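You operate a simulated robot arm through the tools that you are given. There is no shell and no other tool.

You run a simulated robot arm. Do the job below in one go: nothing can be reset, and whatever is moved stays where it is left.

## Task
Lid the slip jar, mist the smear, then wipe it off with the blue cloth.
Fine: the cloth is back where it lay. What is to be rubbed or washed off counts as gone when no trace of it is left.
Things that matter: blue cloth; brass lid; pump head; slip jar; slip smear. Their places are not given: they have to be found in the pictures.

Only the result counts: the job must be done as asked and must still hold three seconds after the hand-in. Knocking over, shifting, dropping, spilling or breaking anything else fails it. Lids that push on must go on centred and level and be pressed home; caps that screw on are set level and turned clockwise until they are tight. Flat cloth is picked up by pressing the open fingertips on it (5 to 10 N) and closing them slowly along it; thin cloth reads only 2 to 8 mm in the jaws.

## Robot
A 6-joint arm with a two-finger gripper, fixed in place. Base frame: the origin is at the foot of the arm, x ahead of it, y to its left, z up. Units: mm, rad, N and s.
Its first joint turns from -2.897 to 2.897 rad. Payload 2.45 kg.
Tool frame: the origin (TCP) lies between the finger pads and is the grasp point; the fingertips stand 20 mm ahead of it; z points along the fingers, y is the line along which they close. The gripper opens to 140 mm. The gripper's body begins 168 mm behind the TCP.
Orientation is that of the tool frame in the base frame, as [roll, pitch, yaw] about the fixed x, y, z axes, in that order (R = Rz(yaw) Ry(pitch) Rx(roll)). With the fingers straight down and closing along the base's y, the tool's x points along the base's -x, its y along +y and its z along -z.

## Interface
- The arm moves only by the tool nudge_tool. Its argument "deltas" is a list of rows, each a list of 7 numbers: the shift along the tool's x, y, z in mm, then the turn, a rotation vector about the tool's x, y, z in rad, then the finger opening in mm, from 0 to 140. In form: [[x, y, z, rx, ry, rz, fingers], ...]. A call has 1 to 20 rows; each row shifts and turns the commanded pose from where the row before left it, along the tool's axes as they then stand. A row lasts 0.2 s, in which the tool goes at most 50 mm and 0.15 rad; a call with a longer step from one row to the next is refused whole, and so is a gripper value outside its range. A pose out of reach is approached as far as the arm can. The call stops where the force on the tool passes 90 N (or 10 N more than at its start, if that is more) or the arm is blocked; 0.2 s more then pass. Each finger travels about 45 mm/s and halts on what it meets, pressing with about 43 N; the grip force reading is that of the motor and also rises with nothing between the fingers. The clock runs only during rows and for 0.2 s after the last one: add rows that do not move to give the fingers time. The reply holds the time, the measured pose of the TCP, the force on the tool along the base axes, the opening and the grip force, in the units named above and with some noise, with the torque about the TCP (base axes, N m) and any sound that the robot's microphone picked up.
- Cameras (640 x 400 px; columns grow to the right, rows downward): "scene" is fixed at [407.7, -498.7, 1313]; the picture's right is [0.65, -0.76, 0.00], its down [-0.17, -0.15, -0.97] and it looks along [0.74, 0.64, -0.22] (base axes); focal length 238 px, centre (320, 200). "wrist" rides on the gripper at [78, 11, -209] in the tool frame; the picture's right is [-0.14, 0.99, 0.00], its down [-0.92, -0.13, -0.37] and it looks along [-0.36, -0.05, 0.93] (tool axes); focal length 280 px, centre (320, 200).
- snapshot(camera): a new picture of that camera. No time passes.
- probe_pixels(camera, pixels): for up to 12 pixels [column, row] of the newest picture of that camera ("zoom" is the newest enlarged one), the place [x, y, z] in the base frame of the surface seen there, good to about 3 mm, but the place of the scene camera against the robot may be out by one fixed shift of up to 18 mm in any direction. No time passes.
- enlarge(camera, box): a new picture of the part [left, top, right, bottom] of that camera's present view, enlarged. No time passes.
- sign_off(): hands the job in; it is judged then, once.

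Unless the task says otherwise, let go and move clear before handing in.

The tools are called after "Emit:" by a JSON object that holds its "name" and its "arguments". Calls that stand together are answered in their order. nudge_tool: Moves the arm, as the interface text tells. Its arguments: {"type":"object","properties":{"deltas":{"type":"array","items":{"type":"array","items":{"type":"number"}}}},"required":["deltas"]} The other tools are called the same way: snapshot (camera) takes a picture; probe_pixels (camera, pixels) gives the place of the surface under pixels of a picture; enlarge (camera, box) takes an enlarged picture of a part of a camera's view; sign_off () hands the job in.

At the start:

```text
t: 0.0
eef_pos: [689.3, -47.2, 1380.7]
orientation: [-3.142, 0.002, -3.138]
contact_force: [-0.7, 0.2, -0.6]
wrist_torque: [0.02, 0.0, 0.02]
width: 140.0
grasp_force: 0.1
```

scene: 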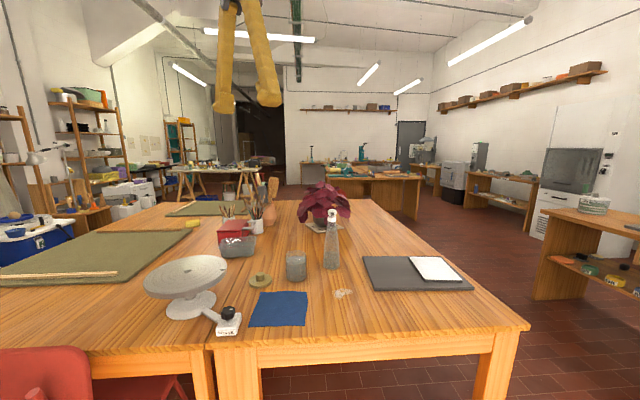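
wrist: 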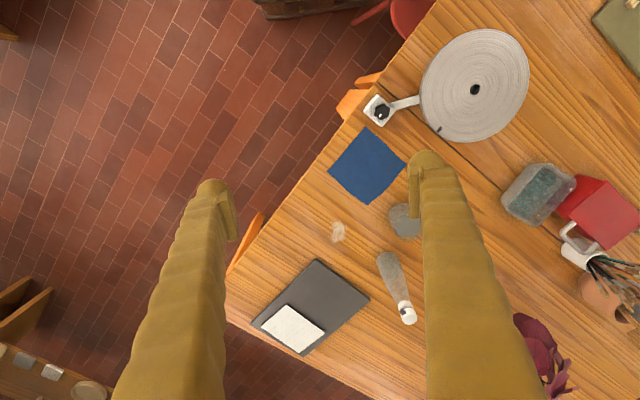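

The scene picture shows the blue cloth (278,309), brass lid (260,281), slip jar (296,266), spray bottle (331,240) and smear (343,293). I'll enlarge those areas and probe them.

Emit:
{"name": "enlarge", "arguments": {"camera": "scene", "box": [200, 190, 400, 340]}}

Emit:
{"name": "enlarge", "arguments": {"camera": "wrist", "box": [300, 80, 460, 360]}}

Emit:
{"name": "probe_pixels", "arguments": {"camera": "scene", "pixels": [[278, 309], [260, 275], [260, 283], [296, 257], [296, 277], [331, 212], [331, 240], [331, 265], [343, 293], [228, 323], [250, 324], [306, 295]]}}

Emit:
{"name": "probe_pixels", "arguments": {"camera": "wrist", "pixels": [[366, 166], [338, 232], [404, 220], [386, 260], [407, 317], [330, 169], [367, 128], [407, 165], [372, 205], [380, 110]]}}

```text
2.67 times, centred on (300, 265) of scene
```

zoom: 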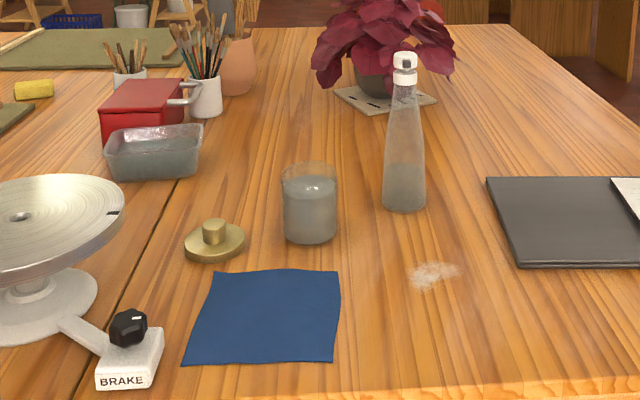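

```text
1.43 times, centred on (380, 220) of wrist
```

zoom: 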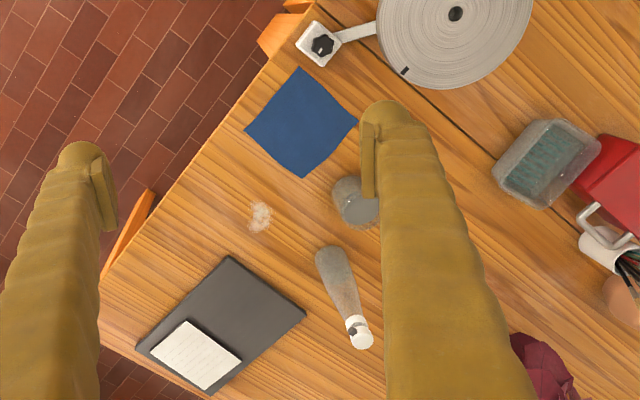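

```text
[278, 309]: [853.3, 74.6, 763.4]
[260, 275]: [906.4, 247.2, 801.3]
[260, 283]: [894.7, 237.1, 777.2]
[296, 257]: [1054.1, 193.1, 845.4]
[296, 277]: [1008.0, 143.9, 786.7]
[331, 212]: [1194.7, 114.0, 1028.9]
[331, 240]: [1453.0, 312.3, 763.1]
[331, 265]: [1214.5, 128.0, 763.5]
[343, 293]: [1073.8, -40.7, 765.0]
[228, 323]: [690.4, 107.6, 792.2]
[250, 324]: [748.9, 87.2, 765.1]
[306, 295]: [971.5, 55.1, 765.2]
```

```text
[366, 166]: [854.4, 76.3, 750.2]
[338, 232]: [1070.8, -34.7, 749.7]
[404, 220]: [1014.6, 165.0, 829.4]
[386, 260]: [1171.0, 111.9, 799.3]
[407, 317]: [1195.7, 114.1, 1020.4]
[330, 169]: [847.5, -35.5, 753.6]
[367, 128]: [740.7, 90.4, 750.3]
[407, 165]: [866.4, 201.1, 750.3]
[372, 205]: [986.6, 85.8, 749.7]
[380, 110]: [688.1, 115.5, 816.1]
```

The wrist probe puts the table at z≈750. The cloth is near (860,80), the lid near (895,237), the jar near (1010,160), the pump head near (1195,114,1025) and the smear near (1070,-37). Some of these lie beyond the tool-down reach, so I'll move high and forward to test the reach and look closer.

Emit:
{"name": "nudge_tool", "arguments": {"deltas": [[-30, 10, 0, 0, 0, 0, 140], [-30, 10, 10, 0, 0, 0, 140], [-30, 10, 20, 0, 0, 0, 140], [-30, 10, 20, 0, 0, 0, 140], [-30, 10, 20, 0, 0, 0, 140], [-30, 10, 20, 0, 0, 0, 140], [-30, 10, 20, 0, 0, 0, 140], [-30, 10, 20, 0, 0, 0, 140]]}}

Emit:
{"name": "snapshot", "arguments": {"camera": "wrist"}}

Emit:
{"name": "snapshot", "arguments": {"camera": "scene"}}

```text
t: 1.8
eef_pos: [932.7, 35.1, 1251.3]
orientation: [3.141, 0.001, 3.14]
contact_force: [-0.7, -0.2, 0.2]
wrist_torque: [0.04, -0.09, 0.01]
width: 139.9
grasp_force: 0.0
```

```text
taken
```

wrist: 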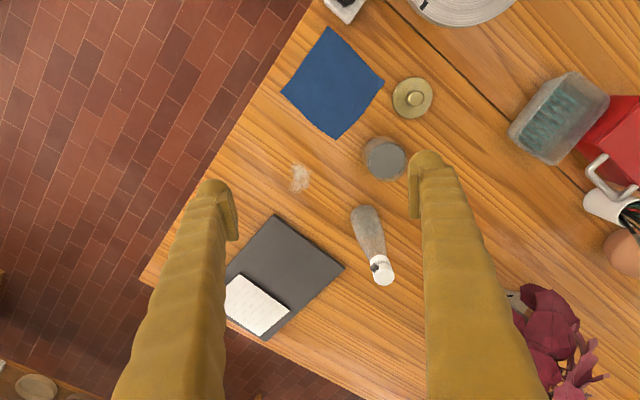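

```text
taken
```

scene: 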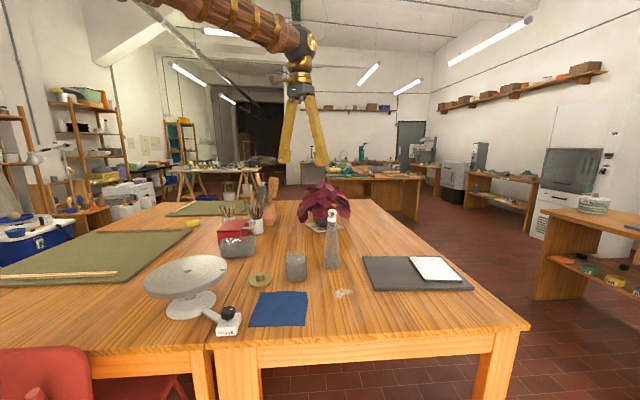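

The arm reached (933,35,1251) freely, and the lid now shows at (413,97), the jar at (384,158), the pump head at (381,270) and the smear at (300,177). I'll probe and enlarge to pin down the positions and the nozzle direction.

Emit:
{"name": "enlarge", "arguments": {"camera": "wrist", "box": [320, 130, 480, 300]}}

Emit:
{"name": "probe_pixels", "arguments": {"camera": "wrist", "pixels": [[413, 97], [394, 97], [431, 97], [413, 79], [413, 117], [365, 158], [405, 158], [384, 140], [384, 178], [300, 177], [380, 262], [384, 276]]}}

Emit:
{"name": "enlarge", "arguments": {"camera": "scene", "box": [280, 200, 370, 310]}}

```text
2.35 times, centred on (400, 215) of wrist
```

zoom: 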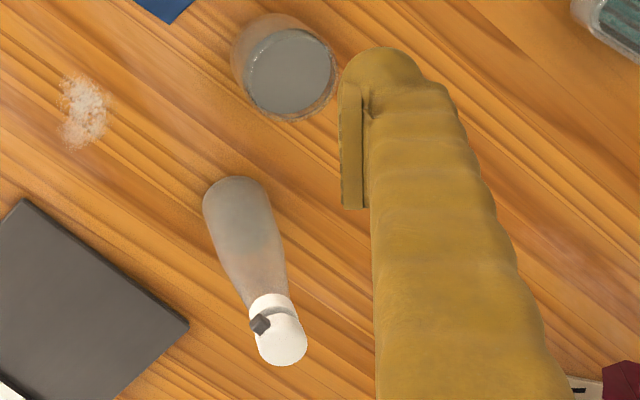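

```text
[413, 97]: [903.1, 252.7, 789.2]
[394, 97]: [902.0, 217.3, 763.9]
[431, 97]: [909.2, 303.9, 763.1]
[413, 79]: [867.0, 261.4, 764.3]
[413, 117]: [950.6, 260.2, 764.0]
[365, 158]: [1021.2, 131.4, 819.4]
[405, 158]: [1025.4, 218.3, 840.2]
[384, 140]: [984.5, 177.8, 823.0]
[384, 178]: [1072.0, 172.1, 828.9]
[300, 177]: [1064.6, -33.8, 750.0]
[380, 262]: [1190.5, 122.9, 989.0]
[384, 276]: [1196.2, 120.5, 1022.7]
```

```text
3.64 times, centred on (325, 255) of scene
```

zoom: 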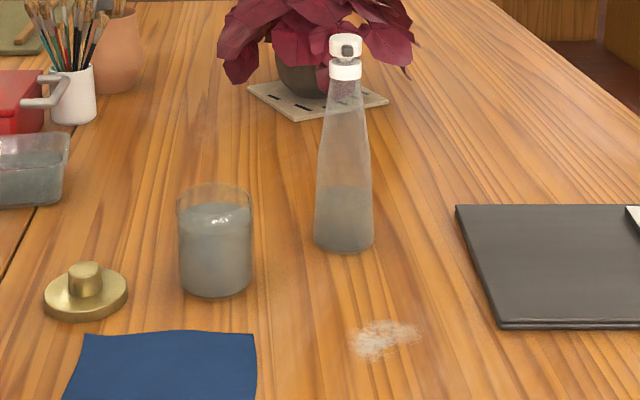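

Probes give the lid centre ≈(907,259) with its rim at z≈764 and knob top ≈789. The jar centre is ≈(1026,175), and the nozzle (dark block at 374,267) points toward the smear. Next I'll test whether the arm reaches above the jar with the tool pointing down.

Emit:
{"name": "nudge_tool", "arguments": {"deltas": [[-19, 28, 20, 0, 0, 0, 140], [-19, 28, 20, 0, 0, 0, 140], [-19, 28, 20, 0, 0, 0, 140], [-18, 28, 20, 0, 0, 0, 140], [-18, 28, 20, 0, 0, 0, 140], [0, 0, 0, 0, 0, 0, 140]]}}

Emit:
{"name": "snapshot", "arguments": {"camera": "wrist"}}

Emit:
{"name": "snapshot", "arguments": {"camera": "scene"}}

```text
t: 3.2
eef_pos: [1023.6, 174.8, 1151.4]
orientation: [-3.14, 0.001, -3.14]
contact_force: [0.1, -0.8, 0.9]
wrist_torque: [0.0, 0.0, -0.01]
width: 140.1
grasp_force: 0.0
```

```text
taken
```

wrist: 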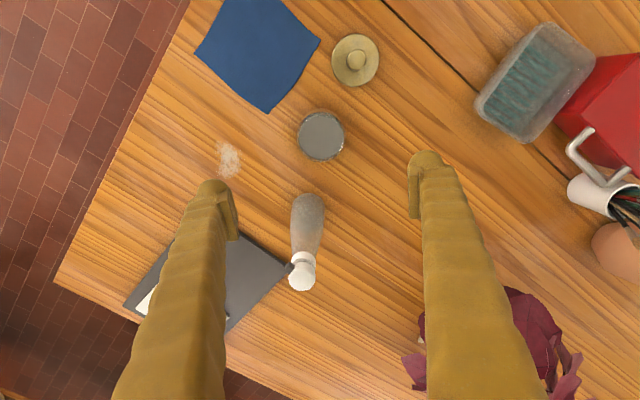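

```text
taken
```

scene: 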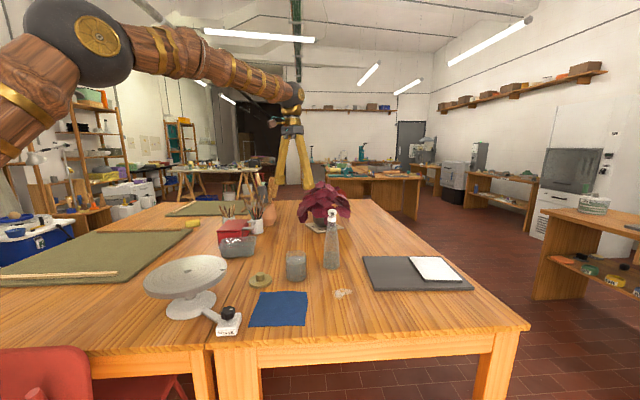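

The arm reached (1024,175,1151) exactly. I'll go on to above the pump head at z≈1150 to test the reach there, which also gives a closer view of the nozzle.

Emit:
{"name": "nudge_tool", "arguments": {"deltas": [[-28, -9, 0, 0, 0, 0, 140], [-28, -9, 0, 0, 0, 0, 140], [-28, -9, 0, 0, 0, 0, 140], [-28, -9, 0, 0, 0, 0, 140], [-28, -9, 0, 0, 0, 0, 140], [-28, -9, 0, 0, 0, 0, 140], [0, 0, 0, 0, 0, 0, 140]]}}

Emit:
{"name": "snapshot", "arguments": {"camera": "wrist"}}

Emit:
{"name": "snapshot", "arguments": {"camera": "scene"}}

```text
t: 4.8
eef_pos: [1154.0, 117.5, 1138.4]
orientation: [-3.14, 0.001, -3.14]
contact_force: [-0.3, -0.4, -0.7]
wrist_torque: [0.0, 0.02, -0.02]
width: 140.0
grasp_force: 0.2
out of reach, approached as far as the arm can: row 5, 6
```

```text
taken
```

wrist: 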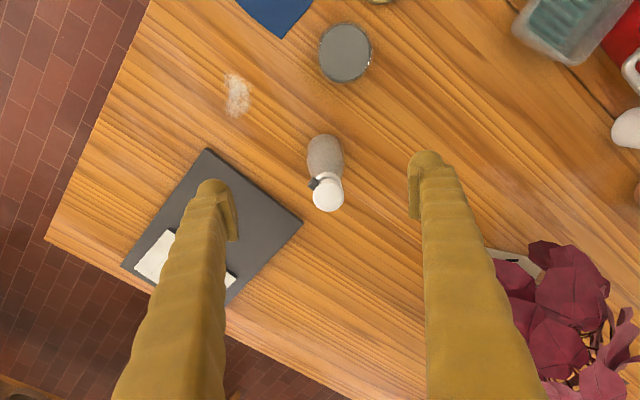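

```text
taken
```

scene: 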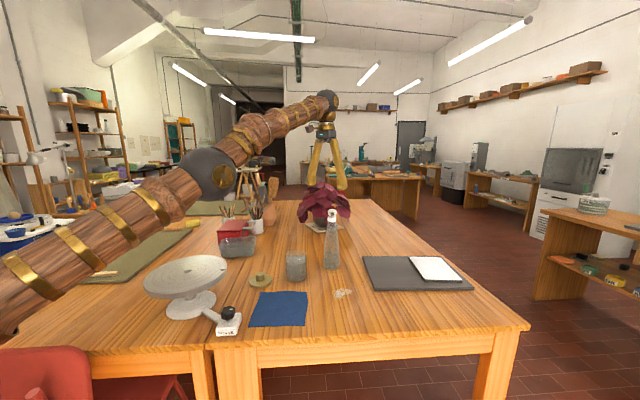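

Tool-down reach tops out near r≈1160 at z≈1138, with the arm straight, so the pump head needs an outward tilt. I'll probe the arm's joints in the scene picture to learn the geometry, along with the head and nozzle in the wrist view.

Emit:
{"name": "probe_pixels", "arguments": {"camera": "scene", "pixels": [[327, 100], [326, 112], [325, 128], [210, 170], [235, 165], [300, 112], [313, 185], [342, 188], [20, 300]]}}

Emit:
{"name": "enlarge", "arguments": {"camera": "wrist", "box": [290, 120, 370, 220]}}

Emit:
{"name": "probe_pixels", "arguments": {"camera": "wrist", "pixels": [[328, 195], [342, 196], [314, 184], [328, 210], [326, 150], [237, 95], [345, 52], [320, 52], [371, 52], [345, 25], [345, 80], [330, 183]]}}

Emit:
{"name": "enlarge", "arguments": {"camera": "scene", "box": [270, 80, 380, 220]}}

```text
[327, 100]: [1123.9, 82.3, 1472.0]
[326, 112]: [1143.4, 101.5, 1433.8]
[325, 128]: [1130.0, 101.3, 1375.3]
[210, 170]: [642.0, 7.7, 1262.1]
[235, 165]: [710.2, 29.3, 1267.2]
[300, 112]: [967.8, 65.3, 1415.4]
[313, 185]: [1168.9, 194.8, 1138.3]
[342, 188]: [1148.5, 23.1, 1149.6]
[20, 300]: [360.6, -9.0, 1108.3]
```

```text
4.00 times, centred on (330, 170) of wrist
```

zoom: 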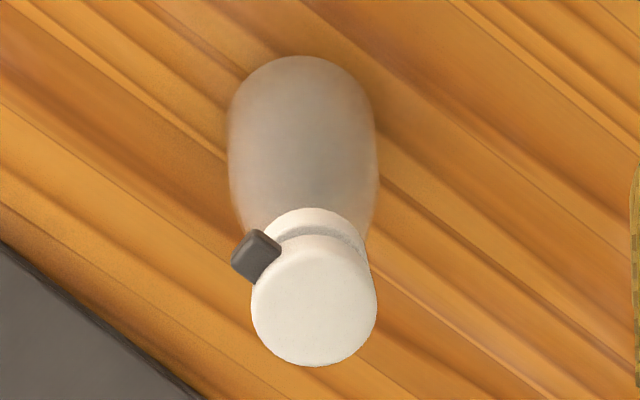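

```text
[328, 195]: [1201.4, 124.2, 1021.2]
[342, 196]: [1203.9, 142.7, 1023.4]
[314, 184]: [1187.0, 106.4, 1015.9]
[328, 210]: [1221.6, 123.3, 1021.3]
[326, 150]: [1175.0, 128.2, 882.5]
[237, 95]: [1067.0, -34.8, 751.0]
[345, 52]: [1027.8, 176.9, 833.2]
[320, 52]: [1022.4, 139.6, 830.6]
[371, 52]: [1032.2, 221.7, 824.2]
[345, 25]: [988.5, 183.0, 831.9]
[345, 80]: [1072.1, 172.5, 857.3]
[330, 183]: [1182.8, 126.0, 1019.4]
```

```text
2.86 times, centred on (325, 150) of scene
```

zoom: 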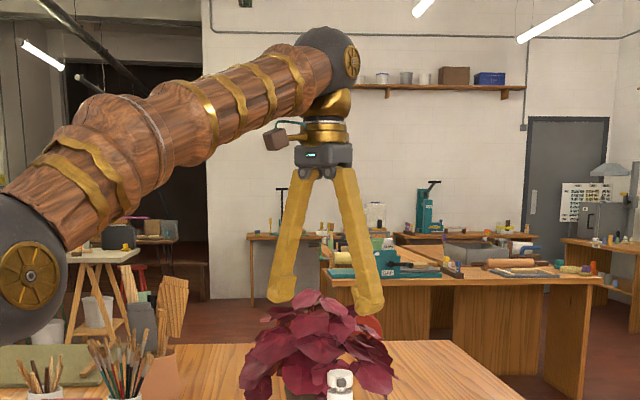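

The pump head's top centre is at ≈(1202,124,1021) and its nozzle points within a few degrees of the smear at (1067,-35). Lidding comes first, so I'll move above the lid at (907,259) and look again.

Emit:
{"name": "nudge_tool", "arguments": {"deltas": [[31, 18, 0, 0, 0, 0, 140], [31, 18, 0, 0, 0, 0, 140], [31, 18, 20, 0, 0, 0, 140], [31, 18, 30, 0, 0, 0, 140], [31, 18, 30, 0, 0, 0, 140], [31, 18, 30, 0, 0, 0, 140], [31, 17, 30, 0, 0, 0, 140], [31, 17, 30, 0, 0, 0, 140], [0, 0, 0, 0, 0, 0, 140]]}}

Emit:
{"name": "snapshot", "arguments": {"camera": "wrist"}}

```text
t: 6.8
eef_pos: [902.9, 263.7, 968.0]
orientation: [-3.14, 0.001, -3.139]
contact_force: [-0.7, -0.6, 0.1]
wrist_torque: [-0.03, 0.0, 0.0]
width: 139.9
grasp_force: 0.1
```

```text
taken
```

wrist: 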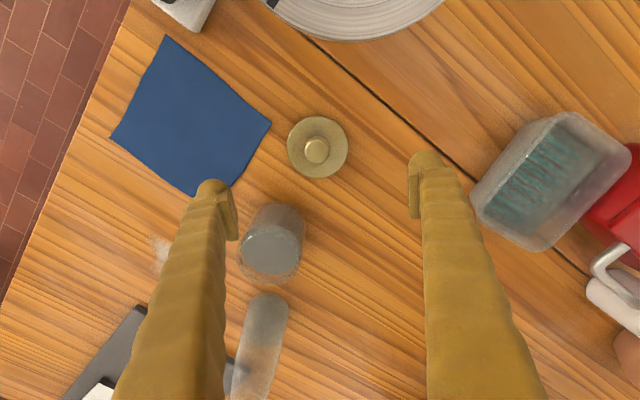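

The lid shows at (317,147) with its knob at (316,150), and the cloth is fully in view. I'll probe both in detail.

Emit:
{"name": "enlarge", "arguments": {"camera": "wrist", "box": [230, 90, 390, 290]}}

Emit:
{"name": "probe_pixels", "arguments": {"camera": "wrist", "pixels": [[316, 150], [288, 146], [346, 146], [317, 119], [317, 177], [165, 36], [271, 123], [197, 197], [111, 137], [190, 115], [240, 250], [303, 250]]}}

```text
2.00 times, centred on (310, 190) of wrist
```

zoom: 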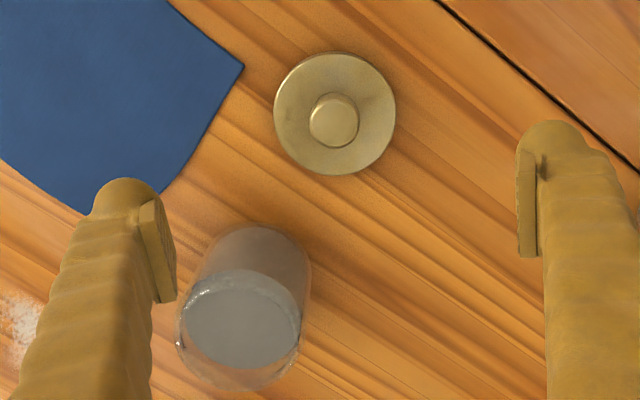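

```text
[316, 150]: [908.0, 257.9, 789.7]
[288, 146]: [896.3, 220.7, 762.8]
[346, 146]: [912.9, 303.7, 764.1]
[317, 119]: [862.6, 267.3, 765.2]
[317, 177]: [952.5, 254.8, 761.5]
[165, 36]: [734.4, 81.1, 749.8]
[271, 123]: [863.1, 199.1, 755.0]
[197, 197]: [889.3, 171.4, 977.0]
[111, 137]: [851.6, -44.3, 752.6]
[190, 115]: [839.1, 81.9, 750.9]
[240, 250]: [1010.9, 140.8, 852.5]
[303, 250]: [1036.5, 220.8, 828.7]
```

The lid centre comes out at ≈(907.5,260), with the knob top at 790. I want an accurate jar rim centre before picking the lid up, so I'll move to put the jar at the middle of the wrist picture.

Emit:
{"name": "nudge_tool", "arguments": {"deltas": [[-21, -27, -10, 0, 0, 0, 140], [-21, -27, -10, 0, 0, 0, 140], [-21, -27, -10, 0, 0, 0, 140], [0, 0, 0, 0, 0, 0, 140]]}}

Emit:
{"name": "enlarge", "arguments": {"camera": "wrist", "box": [240, 130, 400, 270]}}

Emit:
{"name": "snapshot", "arguments": {"camera": "wrist"}}

```text
t: 7.8
eef_pos: [967.7, 182.0, 998.3]
orientation: [-3.141, 0.001, -3.138]
contact_force: [0.1, 0.4, 0.3]
wrist_torque: [0.01, -0.01, 0.02]
width: 140.3
grasp_force: 0.0
```

```text
2.86 times, centred on (320, 200) of wrist
```

zoom: 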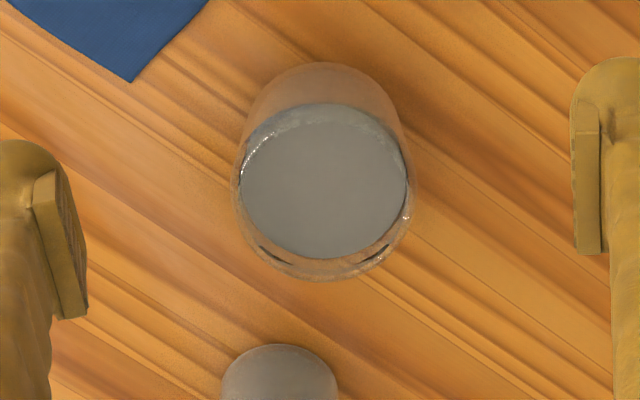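

```text
taken
```

wrist: 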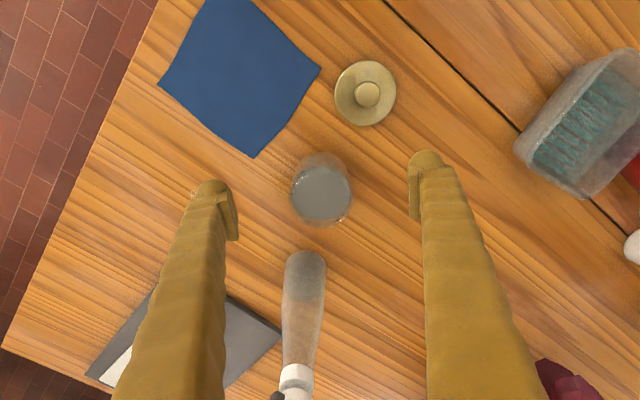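

In the enlarged view the slip surface is centred at (324,181) and the rim spans x≈231–411, with its near edge at y≈279. I'll probe the rim points.

Emit:
{"name": "probe_pixels", "arguments": {"camera": "zoom", "pixels": [[321, 277], [321, 271], [290, 275], [355, 275], [234, 200], [409, 200], [240, 150], [404, 150], [324, 181], [250, 240], [395, 240], [321, 66]]}}

Emit:
{"name": "enlarge", "arguments": {"camera": "scene", "box": [270, 240, 330, 290]}}

```text
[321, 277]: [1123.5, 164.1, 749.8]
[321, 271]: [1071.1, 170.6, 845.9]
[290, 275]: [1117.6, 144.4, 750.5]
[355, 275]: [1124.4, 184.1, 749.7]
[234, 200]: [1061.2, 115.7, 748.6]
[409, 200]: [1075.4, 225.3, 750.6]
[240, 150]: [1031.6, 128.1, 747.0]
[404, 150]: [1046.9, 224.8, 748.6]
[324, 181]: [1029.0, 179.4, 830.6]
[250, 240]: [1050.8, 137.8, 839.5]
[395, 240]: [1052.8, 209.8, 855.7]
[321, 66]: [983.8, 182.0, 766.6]
```

```text
8.00 times, centred on (300, 265) of scene
```

zoom: 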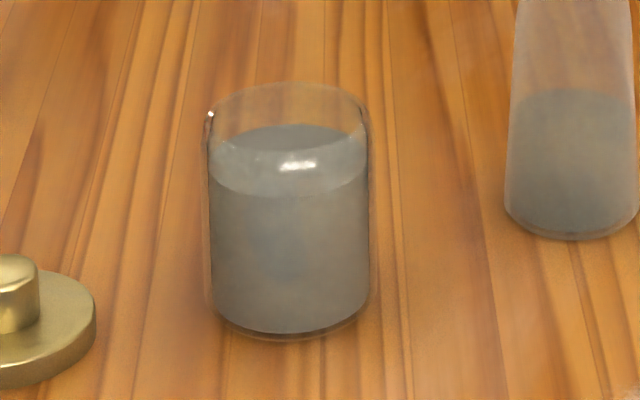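

The jar axis comes out at ≈(1028,179) with the rim at z≈850 and OD≈86, while the lid OD is ≈90. Now I'll move over the lid knob, pre-close the fingers to 70 mm and descend to z≈850 for a check.

Emit:
{"name": "nudge_tool", "arguments": {"deltas": [[20, 26, 0, 0, 0, 0, 100], [20, 26, 0, 0, 0, 0, 70], [20.4, 26.5, 20, 0, 0, 0, 70], [0, 0, 40, 0, 0, 0, 70], [0, 0, 40, 0, 0, 0, 70], [0, 0, 40, 0, 0, 0, 70], [0, 0, 0, 0, 0, 0, 70]]}}

Emit:
{"name": "snapshot", "arguments": {"camera": "wrist"}}

Emit:
{"name": "enlarge", "arguments": {"camera": "scene", "box": [220, 200, 340, 300]}}

```text
t: 9.4
eef_pos: [907.3, 260.3, 858.8]
orientation: [3.141, 0.001, -3.14]
contact_force: [0.1, 0.1, -0.1]
wrist_torque: [-0.03, 0.01, 0.01]
width: 69.8
grasp_force: 0.2
```

```text
taken
```

wrist: 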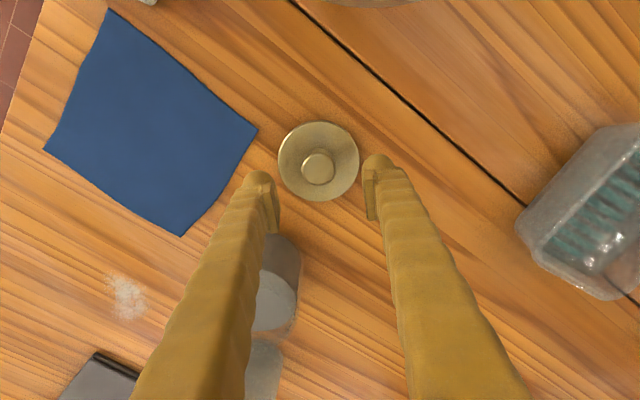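

```text
4.00 times, centred on (280, 250) of scene
```

zoom: 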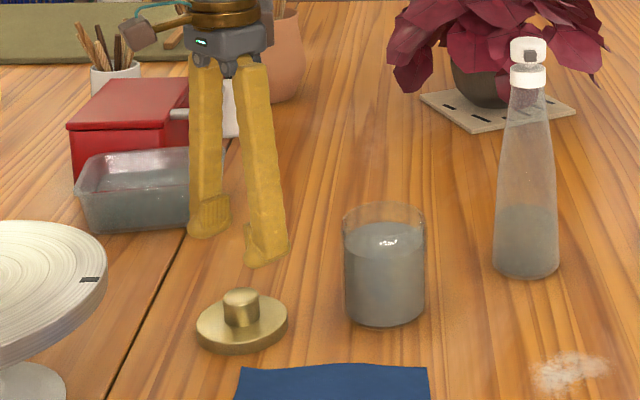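

The lid sits between the fingers, with its knob at (318,168). I'll probe it again from here to check the alignment.

Emit:
{"name": "probe_pixels", "arguments": {"camera": "wrist", "pixels": [[318, 168], [301, 168], [334, 168], [318, 154], [318, 184], [278, 161], [358, 161], [318, 121], [318, 201]]}}

Emit:
{"name": "enlarge", "arguments": {"camera": "wrist", "box": [260, 110, 380, 220]}}

```text
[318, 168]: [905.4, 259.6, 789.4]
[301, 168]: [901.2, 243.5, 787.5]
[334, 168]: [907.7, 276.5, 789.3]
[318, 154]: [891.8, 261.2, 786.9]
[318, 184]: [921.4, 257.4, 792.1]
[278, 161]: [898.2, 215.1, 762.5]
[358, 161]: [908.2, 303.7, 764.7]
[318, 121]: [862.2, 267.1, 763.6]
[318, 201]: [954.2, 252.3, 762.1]
```

```text
3.64 times, centred on (320, 165) of wrist
```

zoom: 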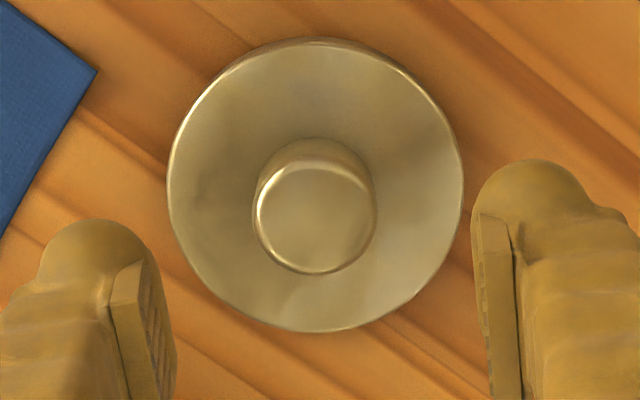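

Knob centre ≈(907,260) matches the TCP at (907.3,260.3). I'll descend 71 mm so the tips sit about 4 mm above the disc, then close slowly on the knob.

Emit:
{"name": "nudge_tool", "arguments": {"deltas": [[0, 0, 30, 0, 0, 0, 70], [0, 0, 25, 0, 0, 0, 70], [0, 0, 16, 0, 0, 0, 70], [0, 0, 0, 0, 0, 0, 60], [0, 0, 0, 0, 0, 0, 50], [0, 0, 0, 0, 0, 0, 42], [0, 0, 0, 0, 0, 0, 36], [0, 0, 0, 0, 0, 0, 30], [0, 0, 0, 0, 0, 0, 24], [0, 0, 0, 0, 0, 0, 20], [0, 0, 0, 0, 0, 0, 20]]}}

Emit:
{"name": "snapshot", "arguments": {"camera": "wrist"}}

```text
t: 11.8
eef_pos: [908.0, 259.9, 786.5]
orientation: [-3.141, 0.002, -3.14]
contact_force: [-0.6, 0.6, -0.5]
wrist_torque: [0.05, 0.04, -0.01]
width: 32.9
grasp_force: 43.2
```

```text
taken
```

wrist: 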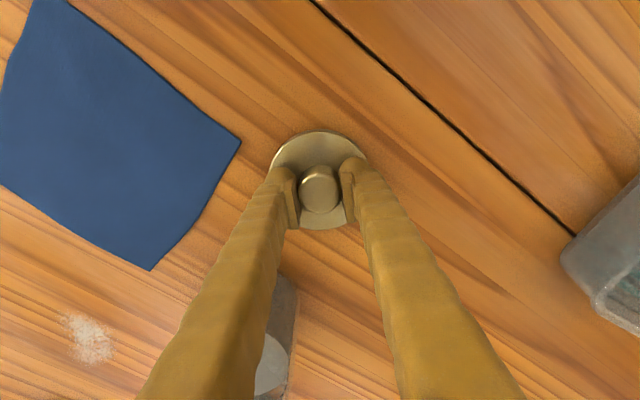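

The knob is held (32.9 mm, 43 N). I'll lift 155 mm, move over the jar at (1028.5,179) and look.

Emit:
{"name": "nudge_tool", "arguments": {"deltas": [[0, 0, -10, 0, 0, 0, 20], [0, 0, -25, 0, 0, 0, 20], [0, 0, -30, 0, 0, 0, 20], [0, 0, -30, 0, 0, 0, 20], [0, 0, -30, 0, 0, 0, 20], [0, 0, -30, 0, 0, 0, 20], [-24, -16, 0, 0, 0, 0, 20], [-24, -16, 0, 0, 0, 0, 20], [-24, -16, 0, 0, 0, 0, 20], [-24, -16, 0, 0, 0, 0, 20], [-24, -17, 0, 0, 0, 0, 20], [0, 0, 0, 0, 0, 0, 20], [0, 0, 0, 0, 0, 0, 20]]}}

Emit:
{"name": "snapshot", "arguments": {"camera": "wrist"}}

Emit:
{"name": "enlarge", "arguments": {"camera": "scene", "box": [260, 210, 340, 290]}}

Emit:
{"name": "enlarge", "arguments": {"camera": "wrist", "box": [250, 110, 390, 260]}}

```text
t: 14.6
eef_pos: [1026.5, 177.7, 943.5]
orientation: [-3.141, 0.001, -3.139]
contact_force: [0.2, 0.2, -0.2]
wrist_torque: [0.01, 0.0, 0.04]
width: 33.1
grasp_force: 42.7
```

```text
taken
```

wrist: 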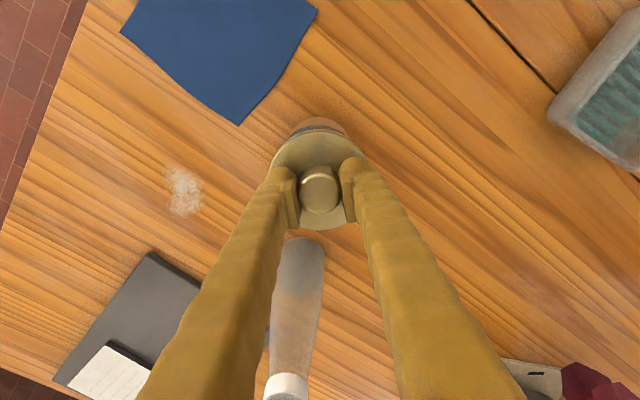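

```text
5.00 times, centred on (300, 250) of scene
```

zoom: 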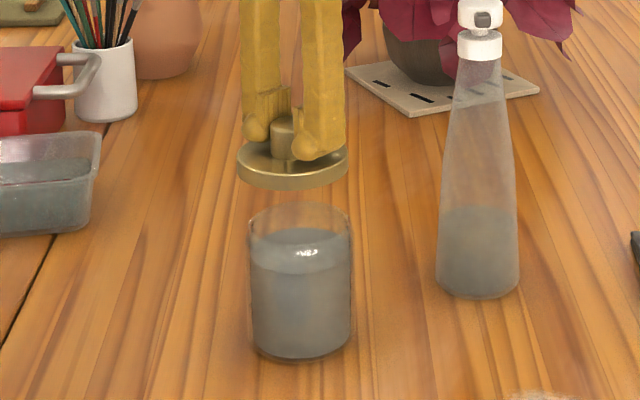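

```text
2.67 times, centred on (320, 185) of wrist
```

zoom: 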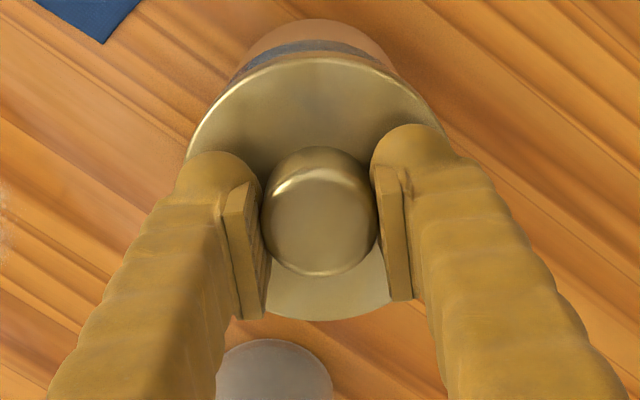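

In the scene zoom the lid spans 237–348 (centre ≈292) and the jar 249–350 (centre ≈299), so the lid sits about 4–5 mm to picture-left. I'll shift a little (x+2, y−3), lower 42 mm to a small gap and compare again.

Emit:
{"name": "nudge_tool", "arguments": {"deltas": [[-2, -3, 14, 0, 0, 0, 20], [0, 0, 14, 0, 0, 0, 20], [0, 0, 14, 0, 0, 0, 20], [0, 0, 0, 0, 0, 0, 20], [0, 0, 0, 0, 0, 0, 20]]}}

Emit:
{"name": "enlarge", "arguments": {"camera": "scene", "box": [275, 235, 315, 285]}}

Emit:
{"name": "enlarge", "arguments": {"camera": "wrist", "box": [250, 110, 390, 260]}}

```text
t: 15.8
eef_pos: [1030.9, 176.3, 900.6]
orientation: [3.142, 0.0, -3.14]
contact_force: [-0.5, -0.6, -1.1]
wrist_torque: [0.01, -0.02, 0.0]
width: 33.1
grasp_force: 42.4
```

```text
8.00 times, centred on (295, 260) of scene
```

zoom: 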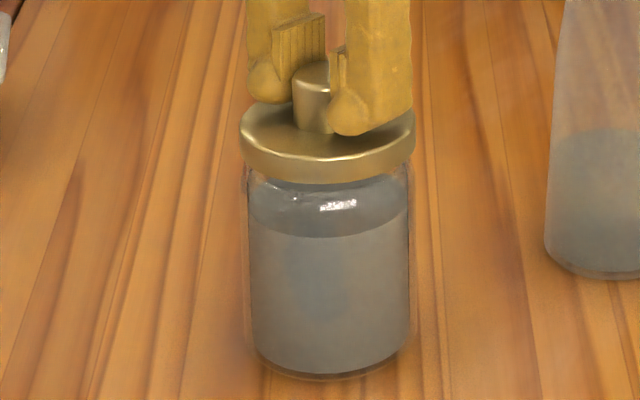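

```text
2.67 times, centred on (320, 185) of wrist
```

zoom: 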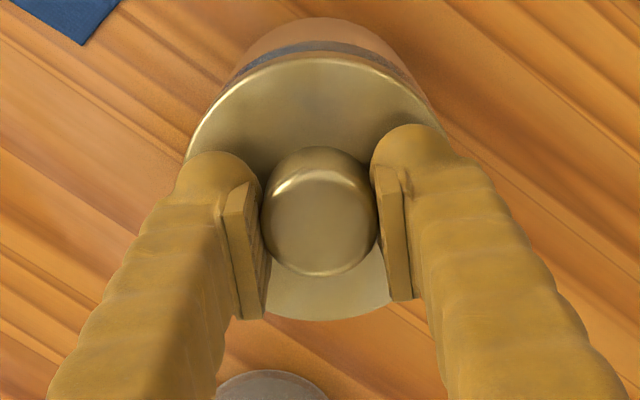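

In the 8x scene view the lid (240–415) and jar (247–411) share the same centre line within about 1 mm. I'll zoom the wrist view to check the other direction.

Emit:
{"name": "enlarge", "arguments": {"camera": "wrist", "box": [280, 110, 370, 170]}}

Emit:
{"name": "probe_pixels", "arguments": {"camera": "zoom", "pixels": [[320, 45], [320, 60], [200, 60], [440, 60], [320, 140], [500, 140], [140, 140], [100, 200]]}}

```text
6.67 times, centred on (325, 140) of wrist
```

zoom: 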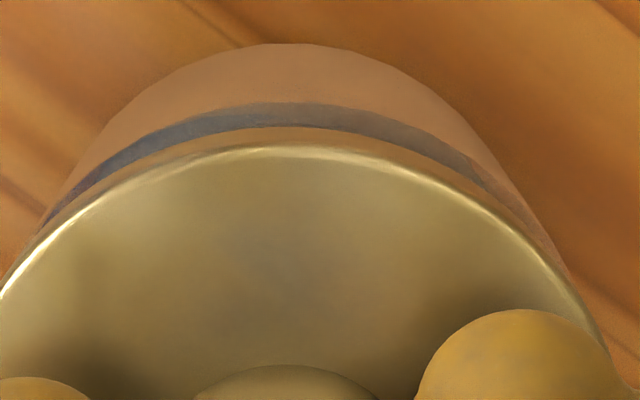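

```text
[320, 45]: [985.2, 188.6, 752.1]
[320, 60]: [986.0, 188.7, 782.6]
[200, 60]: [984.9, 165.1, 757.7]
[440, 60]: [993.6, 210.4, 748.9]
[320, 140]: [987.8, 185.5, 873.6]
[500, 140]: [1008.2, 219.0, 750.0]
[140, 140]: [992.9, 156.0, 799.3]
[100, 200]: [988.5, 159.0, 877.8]
```

The two views disagree by a few mm on the depth direction. I'll take tighter zooms of the lid and jar edges in the scene view to measure more exactly.

Emit:
{"name": "enlarge", "arguments": {"camera": "scene", "box": [282, 250, 312, 268.75]}}

Emit:
{"name": "enlarge", "arguments": {"camera": "scene", "box": [282, 265, 312, 283.75]}}

Emit:
{"name": "enlarge", "arguments": {"camera": "wrist", "box": [270, 110, 334, 150]}}

Emit:
{"name": "enlarge", "arguments": {"camera": "wrist", "box": [310, 110, 374, 150]}}

```text
16.00 times, centred on (297, 259) of scene
```

zoom: 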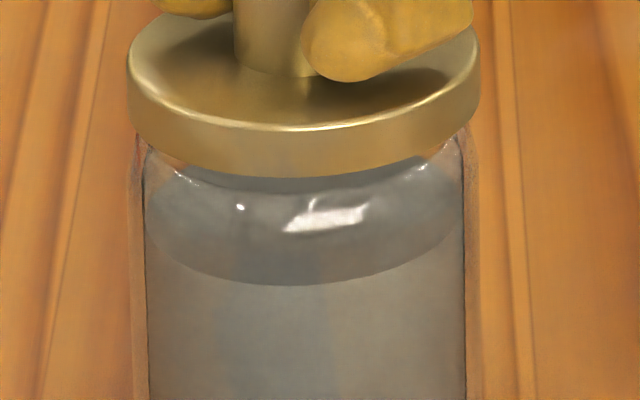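

```text
16.00 times, centred on (297, 274) of scene
```

zoom: 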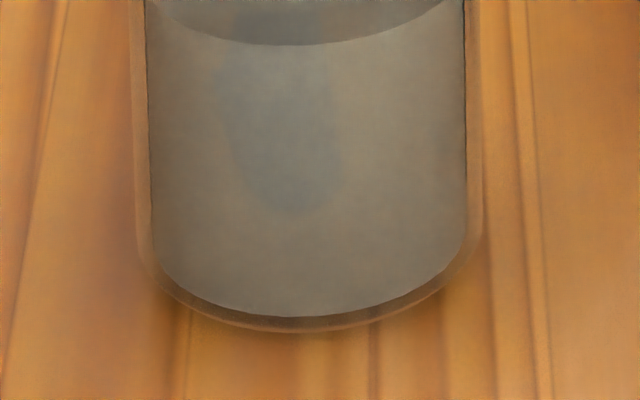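

```text
10.00 times, centred on (302, 130) of wrist
```

zoom: 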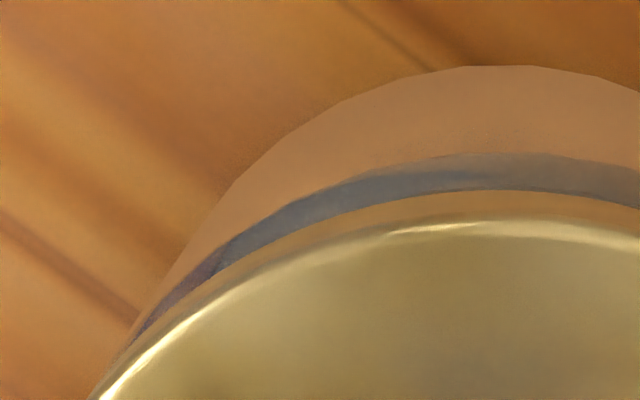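

```text
10.00 times, centred on (342, 130) of wrist
```

zoom: 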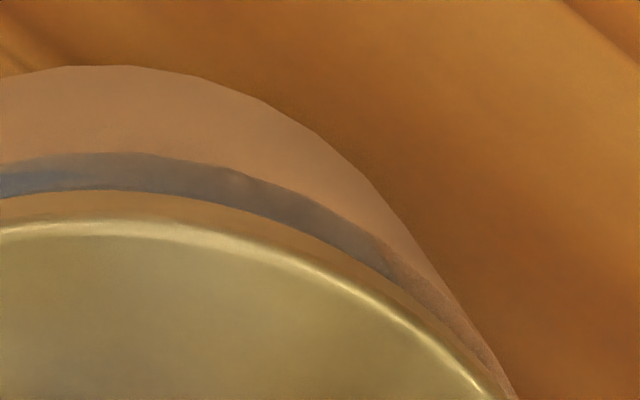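

Finer edge readings show the lid and jar axes agree within about 1 mm, with a residual of ≈ +0.7 mm in y. I'll shift by that and lower in small steps, watching the force.

Emit:
{"name": "nudge_tool", "arguments": {"deltas": [[0, 0.7, 0, 0, 0, 0, 20], [0, 0, 2, 0, 0, 0, 20], [0, 0, 2, 0, 0, 0, 20], [0, 0, 2, 0, 0, 0, 20], [0, 0, 0, 0, 0, 0, 20]]}}

Emit:
{"name": "enlarge", "arguments": {"camera": "scene", "box": [282, 250, 312, 268.75]}}

```text
t: 17.0
eef_pos: [1030.1, 175.7, 895.7]
orientation: [-3.142, 0.002, -3.14]
contact_force: [-0.4, -0.1, -0.9]
wrist_torque: [0.04, 0.0, 0.03]
width: 33.0
grasp_force: 42.8
```

```text
16.00 times, centred on (297, 259) of scene
```

zoom: 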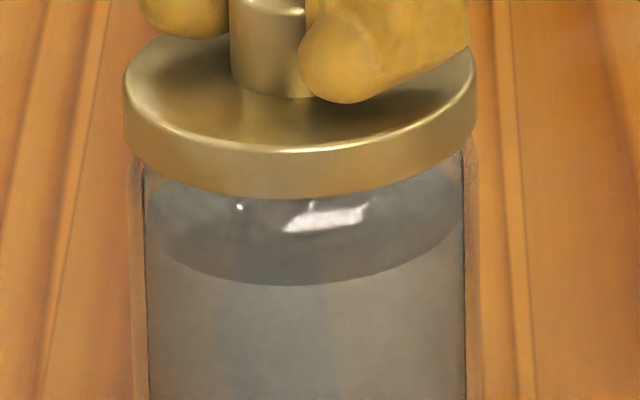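

There is no contact yet and the lid centre (300.5) is within ~0.5 mm of the jar axis. I'll keep descending in 2 mm steps, watching for contact.

Emit:
{"name": "nudge_tool", "arguments": {"deltas": [[0, 0, 2, 0, 0, 0, 20], [0, 0, 2, 0, 0, 0, 20], [0, 0, 1.5, 0, 0, 0, 20], [0, 0, 0, 0, 0, 0, 20]]}}

```text
t: 18.0
eef_pos: [1030.2, 174.8, 889.5]
orientation: [3.141, 0.001, -3.139]
contact_force: [0.6, -2.8, -0.2]
wrist_torque: [-0.05, 0.0, 0.02]
width: 33.2
grasp_force: 42.9
```

A small lateral force of −2.8 N in y shows up at z=889.5, so I'll look before continuing.

Emit:
{"name": "enlarge", "arguments": {"camera": "scene", "box": [282, 250, 312, 268.75]}}

Emit:
{"name": "nudge_tool", "arguments": {"deltas": [[0, 0, 0, 0, 0, 0, 20]]}}

Emit:
{"name": "enlarge", "arguments": {"camera": "wrist", "box": [270, 100, 370, 162.5]}}

```text
16.00 times, centred on (297, 259) of scene
```

zoom: 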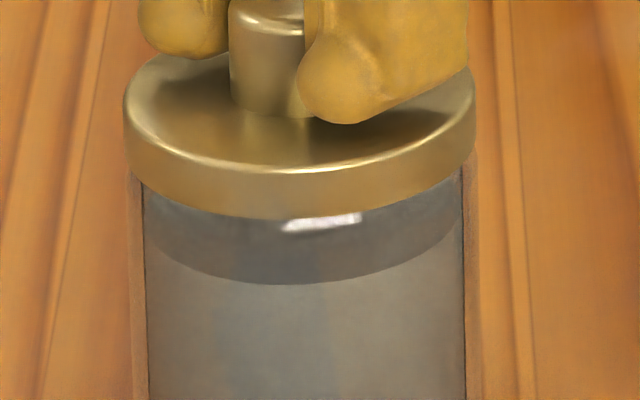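

```text
t: 18.4
eef_pos: [1029.8, 175.3, 889.1]
orientation: [3.141, 0.002, -3.14]
contact_force: [0.1, -3.3, 0.3]
wrist_torque: [-0.09, -0.03, 0.0]
width: 33.1
grasp_force: 43.1
```

```text
6.40 times, centred on (320, 131) of wrist
```

zoom: 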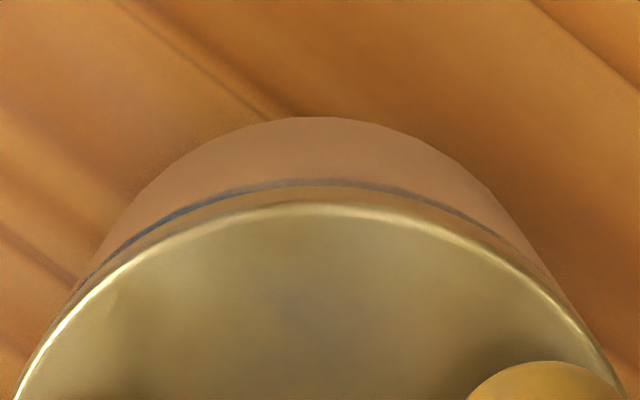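

The lid centre (299) is ~1 mm left of the jar axis (303) in the scene view, and the −y force agrees. I'll shift −1 mm in y and +0.4 mm in x, then re-read.

Emit:
{"name": "nudge_tool", "arguments": {"deltas": [[-0.4, -1.0, 0, 0, 0, 0, 20], [0, 0, 0, 0, 0, 0, 20], [0, 0, 0, 0, 0, 0, 20]]}}

```text
t: 19.2
eef_pos: [1029.9, 174.1, 889.3]
orientation: [-3.141, 0.003, -3.138]
contact_force: [-1.3, 1.2, -0.5]
wrist_torque: [0.01, 0.03, 0.01]
width: 33.1
grasp_force: 43.0
```

The lateral force has dropped to about ±1 N, so the lid is centred. I'll continue down in 1.5 mm steps.

Emit:
{"name": "nudge_tool", "arguments": {"deltas": [[0.2, 0.2, 1.5, 0, 0, 0, 20], [0, 0, 1.5, 0, 0, 0, 20], [0, 0, 0, 0, 0, 0, 20]]}}

```text
t: 20.0
eef_pos: [1030.3, 174.0, 887.7]
orientation: [3.141, 0.004, -3.139]
contact_force: [-1.4, 2.6, 4.0]
wrist_torque: [0.07, 0.02, 0.06]
width: 33.2
grasp_force: 43.3
```

Vertical contact begins (4 N at z≈887.7). I'll press on gently in small steps, listening for a click.

Emit:
{"name": "nudge_tool", "arguments": {"deltas": [[0, 0.3, 1.5, 0, 0, 0, 20], [0, 0, 1.5, 0, 0, 0, 20], [0, 0, 0, 0, 0, 0, 20]]}}

Emit:
{"name": "enlarge", "arguments": {"camera": "scene", "box": [282, 250, 312, 268.75]}}

```text
t: 20.8
eef_pos: [1030.9, 175.6, 884.0]
orientation: [-3.142, 0.004, -3.139]
contact_force: [-6.3, -3.8, 28.8]
wrist_torque: [-0.09, 0.06, 0.12]
width: 33.4
grasp_force: 43.0
```

```text
16.00 times, centred on (297, 259) of scene
```

zoom: 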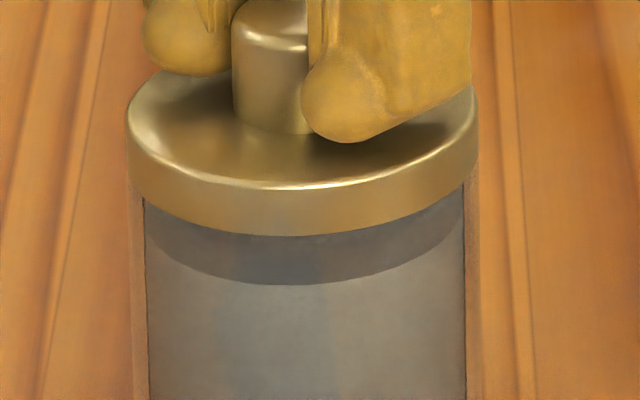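

The lid is moving down (884.0) at 29 N and stays centred in the scene view. I'll keep pressing, easing x by −0.5 mm.

Emit:
{"name": "nudge_tool", "arguments": {"deltas": [[0.5, -0.3, 1.5, 0, 0, 0, 20], [0, 0, 1.5, 0, 0, 0, 20], [0, 0, 0, 0, 0, 0, 20]]}}

Emit:
{"name": "enlarge", "arguments": {"camera": "scene", "box": [282, 250, 312, 268.75]}}

```text
t: 21.6
eef_pos: [1029.7, 176.0, 881.0]
orientation: [3.14, 0.004, -3.139]
contact_force: [11.0, -3.4, 36.0]
wrist_torque: [-0.05, -0.16, 0.02]
width: 33.2
grasp_force: 43.1
```

```text
16.00 times, centred on (297, 259) of scene
```

zoom: 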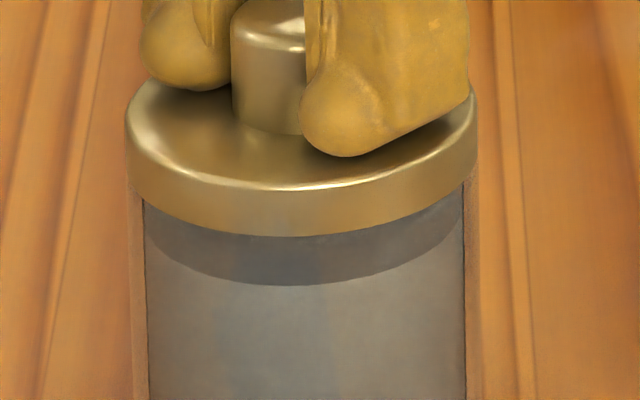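

The fingers slid ~3 mm down the knob at 36 N while the lid stayed at y=237, so the tips are now about to touch the disc and can press it directly. I'll ease x back by 0.4 mm and press a little more.

Emit:
{"name": "nudge_tool", "arguments": {"deltas": [[-0.5, 0.2, 1, 0, 0, 0, 20], [0, 0, 1, 0, 0, 0, 20], [0, 0, 0, 0, 0, 0, 20]]}}

Emit:
{"name": "enlarge", "arguments": {"camera": "scene", "box": [282, 250, 312, 268.75]}}

```text
t: 22.4
eef_pos: [1031.2, 175.9, 880.5]
orientation: [3.141, 0.004, -3.141]
contact_force: [-11.3, 1.7, 66.9]
wrist_torque: [-0.04, 0.53, 0.01]
width: 33.3
grasp_force: 42.7
```

```text
16.00 times, centred on (297, 259) of scene
```

zoom: 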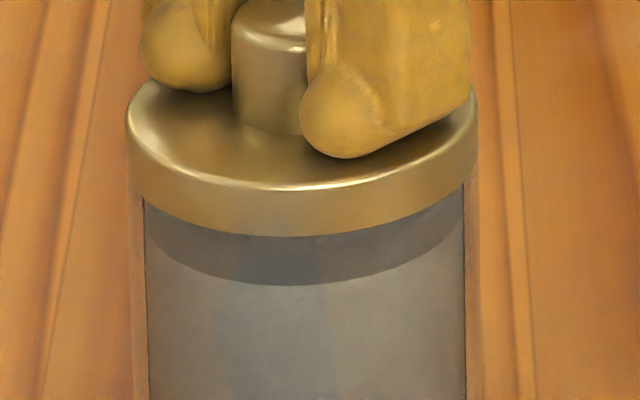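

At 67 N the lid does not move further (edge still y=237), so it is home on the rim. I'll relieve the force, open the fingers and lift straight up.

Emit:
{"name": "nudge_tool", "arguments": {"deltas": [[0.3, 0, -1.5, 0, 0, 0, 20], [0, 0, 0, 0, 0, 0, 30], [0, 0, 0, 0, 0, 0, 40], [0, 0, 0, 0, 0, 0, 55], [0, 0, 0, 0, 0, 0, 60], [0, 0, 0, 0, 0, 0, 60], [0, 0, -10, 0, 0, 0, 60], [0, 0, -30, 0, 0, 0, 60], [0, 0, -40, 0, 0, 0, 60], [0, 0, -40, 0, 0, 0, 60], [0, 0, -40, 0, 0, 0, 60], [0, 0, -40, 0, 0, 0, 60], [0, 0, 0, 0, 0, 0, 60]]}}

Emit:
{"name": "snapshot", "arguments": {"camera": "wrist"}}

Emit:
{"name": "enlarge", "arguments": {"camera": "scene", "box": [260, 210, 340, 290]}}

```text
t: 25.2
eef_pos: [1030.6, 175.6, 1079.5]
orientation: [3.14, 0.001, -3.141]
contact_force: [-1.1, 0.3, -0.5]
wrist_torque: [0.0, 0.0, 0.0]
width: 60.1
grasp_force: 0.1
```

```text
taken
```

wrist: 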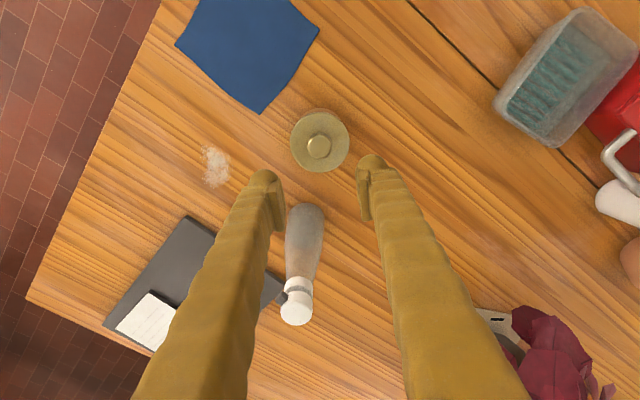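

```text
5.00 times, centred on (300, 250) of scene
```

zoom: 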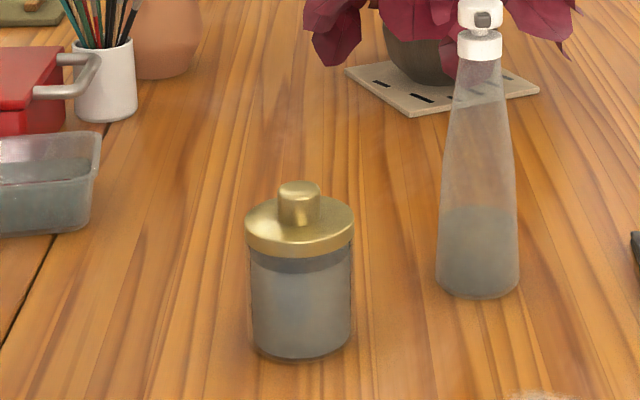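

The lid sits level on the jar. Next I'll close the fingers, rise, move toward the pump head and tilt outward by 0.3 rad so it can be reached.

Emit:
{"name": "nudge_tool", "arguments": {"deltas": [[0, 0, -25, 0, 0, 0, 40], [0, 0, -30, 0, 0, 0, 20], [-25, -13, 0, 0, 0, 0, 0], [-25, -13, 0, 0, 0, 0, 0], [-25, -13, 0, 0, 0, 0, 0], [-24, -13, 0, 0, 0, 0, 0], [0, 0, 0, 0, -0.15, 0, 0], [0, 0, 0, 0, -0.15, 0, 0], [0, 0, 0, 0, 0, 0, 0], [0, 0, 0, 0, 0, 0, 0]]}}

Emit:
{"name": "snapshot", "arguments": {"camera": "wrist"}}

```text
t: 27.4
eef_pos: [1129.7, 123.3, 1134.8]
orientation: [-3.14, 0.303, -3.141]
contact_force: [-0.6, 0.5, -0.6]
wrist_torque: [0.0, 0.02, 0.03]
width: 0.0
grasp_force: 29.5
```

```text
taken
```

wrist: 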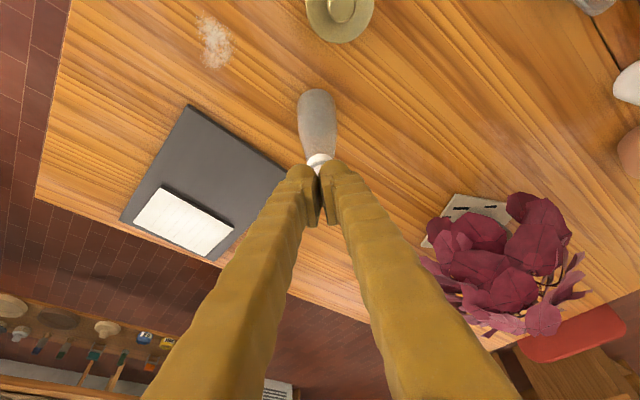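

The tilt is set and the arm is still within reach, with the pump head now just behind the closed tips near (318,160). I'll move to above it at z≈1100 and check from the scene camera.

Emit:
{"name": "nudge_tool", "arguments": {"deltas": [[-20.4, 0.2, 18.5, 0, 0, 0, 0], [-20.4, 0.2, 18.5, 0, 0, 0, 0], [-20.4, 0.3, 18.5, 0, 0, 0, 0], [0, 0, 0, 0, 0, 0, 0]]}}

Emit:
{"name": "snapshot", "arguments": {"camera": "wrist"}}

Emit:
{"name": "enlarge", "arguments": {"camera": "scene", "box": [300, 170, 364, 230]}}

```text
t: 28.4
eef_pos: [1203.4, 124.4, 1100.4]
orientation: [3.14, 0.301, -3.139]
contact_force: [0.5, 0.3, 0.0]
wrist_torque: [-0.03, 0.03, -0.03]
width: 0.0
grasp_force: 30.0
```

```text
taken
```

wrist: 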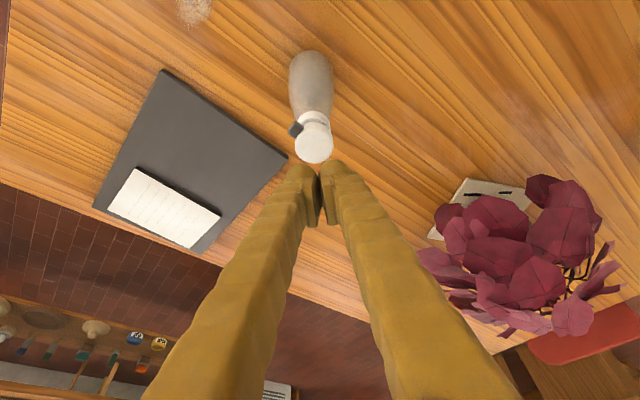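

```text
6.67 times, centred on (332, 200) of scene
```

zoom: 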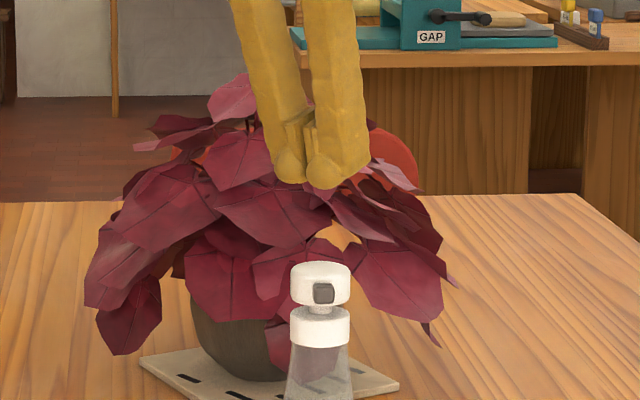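

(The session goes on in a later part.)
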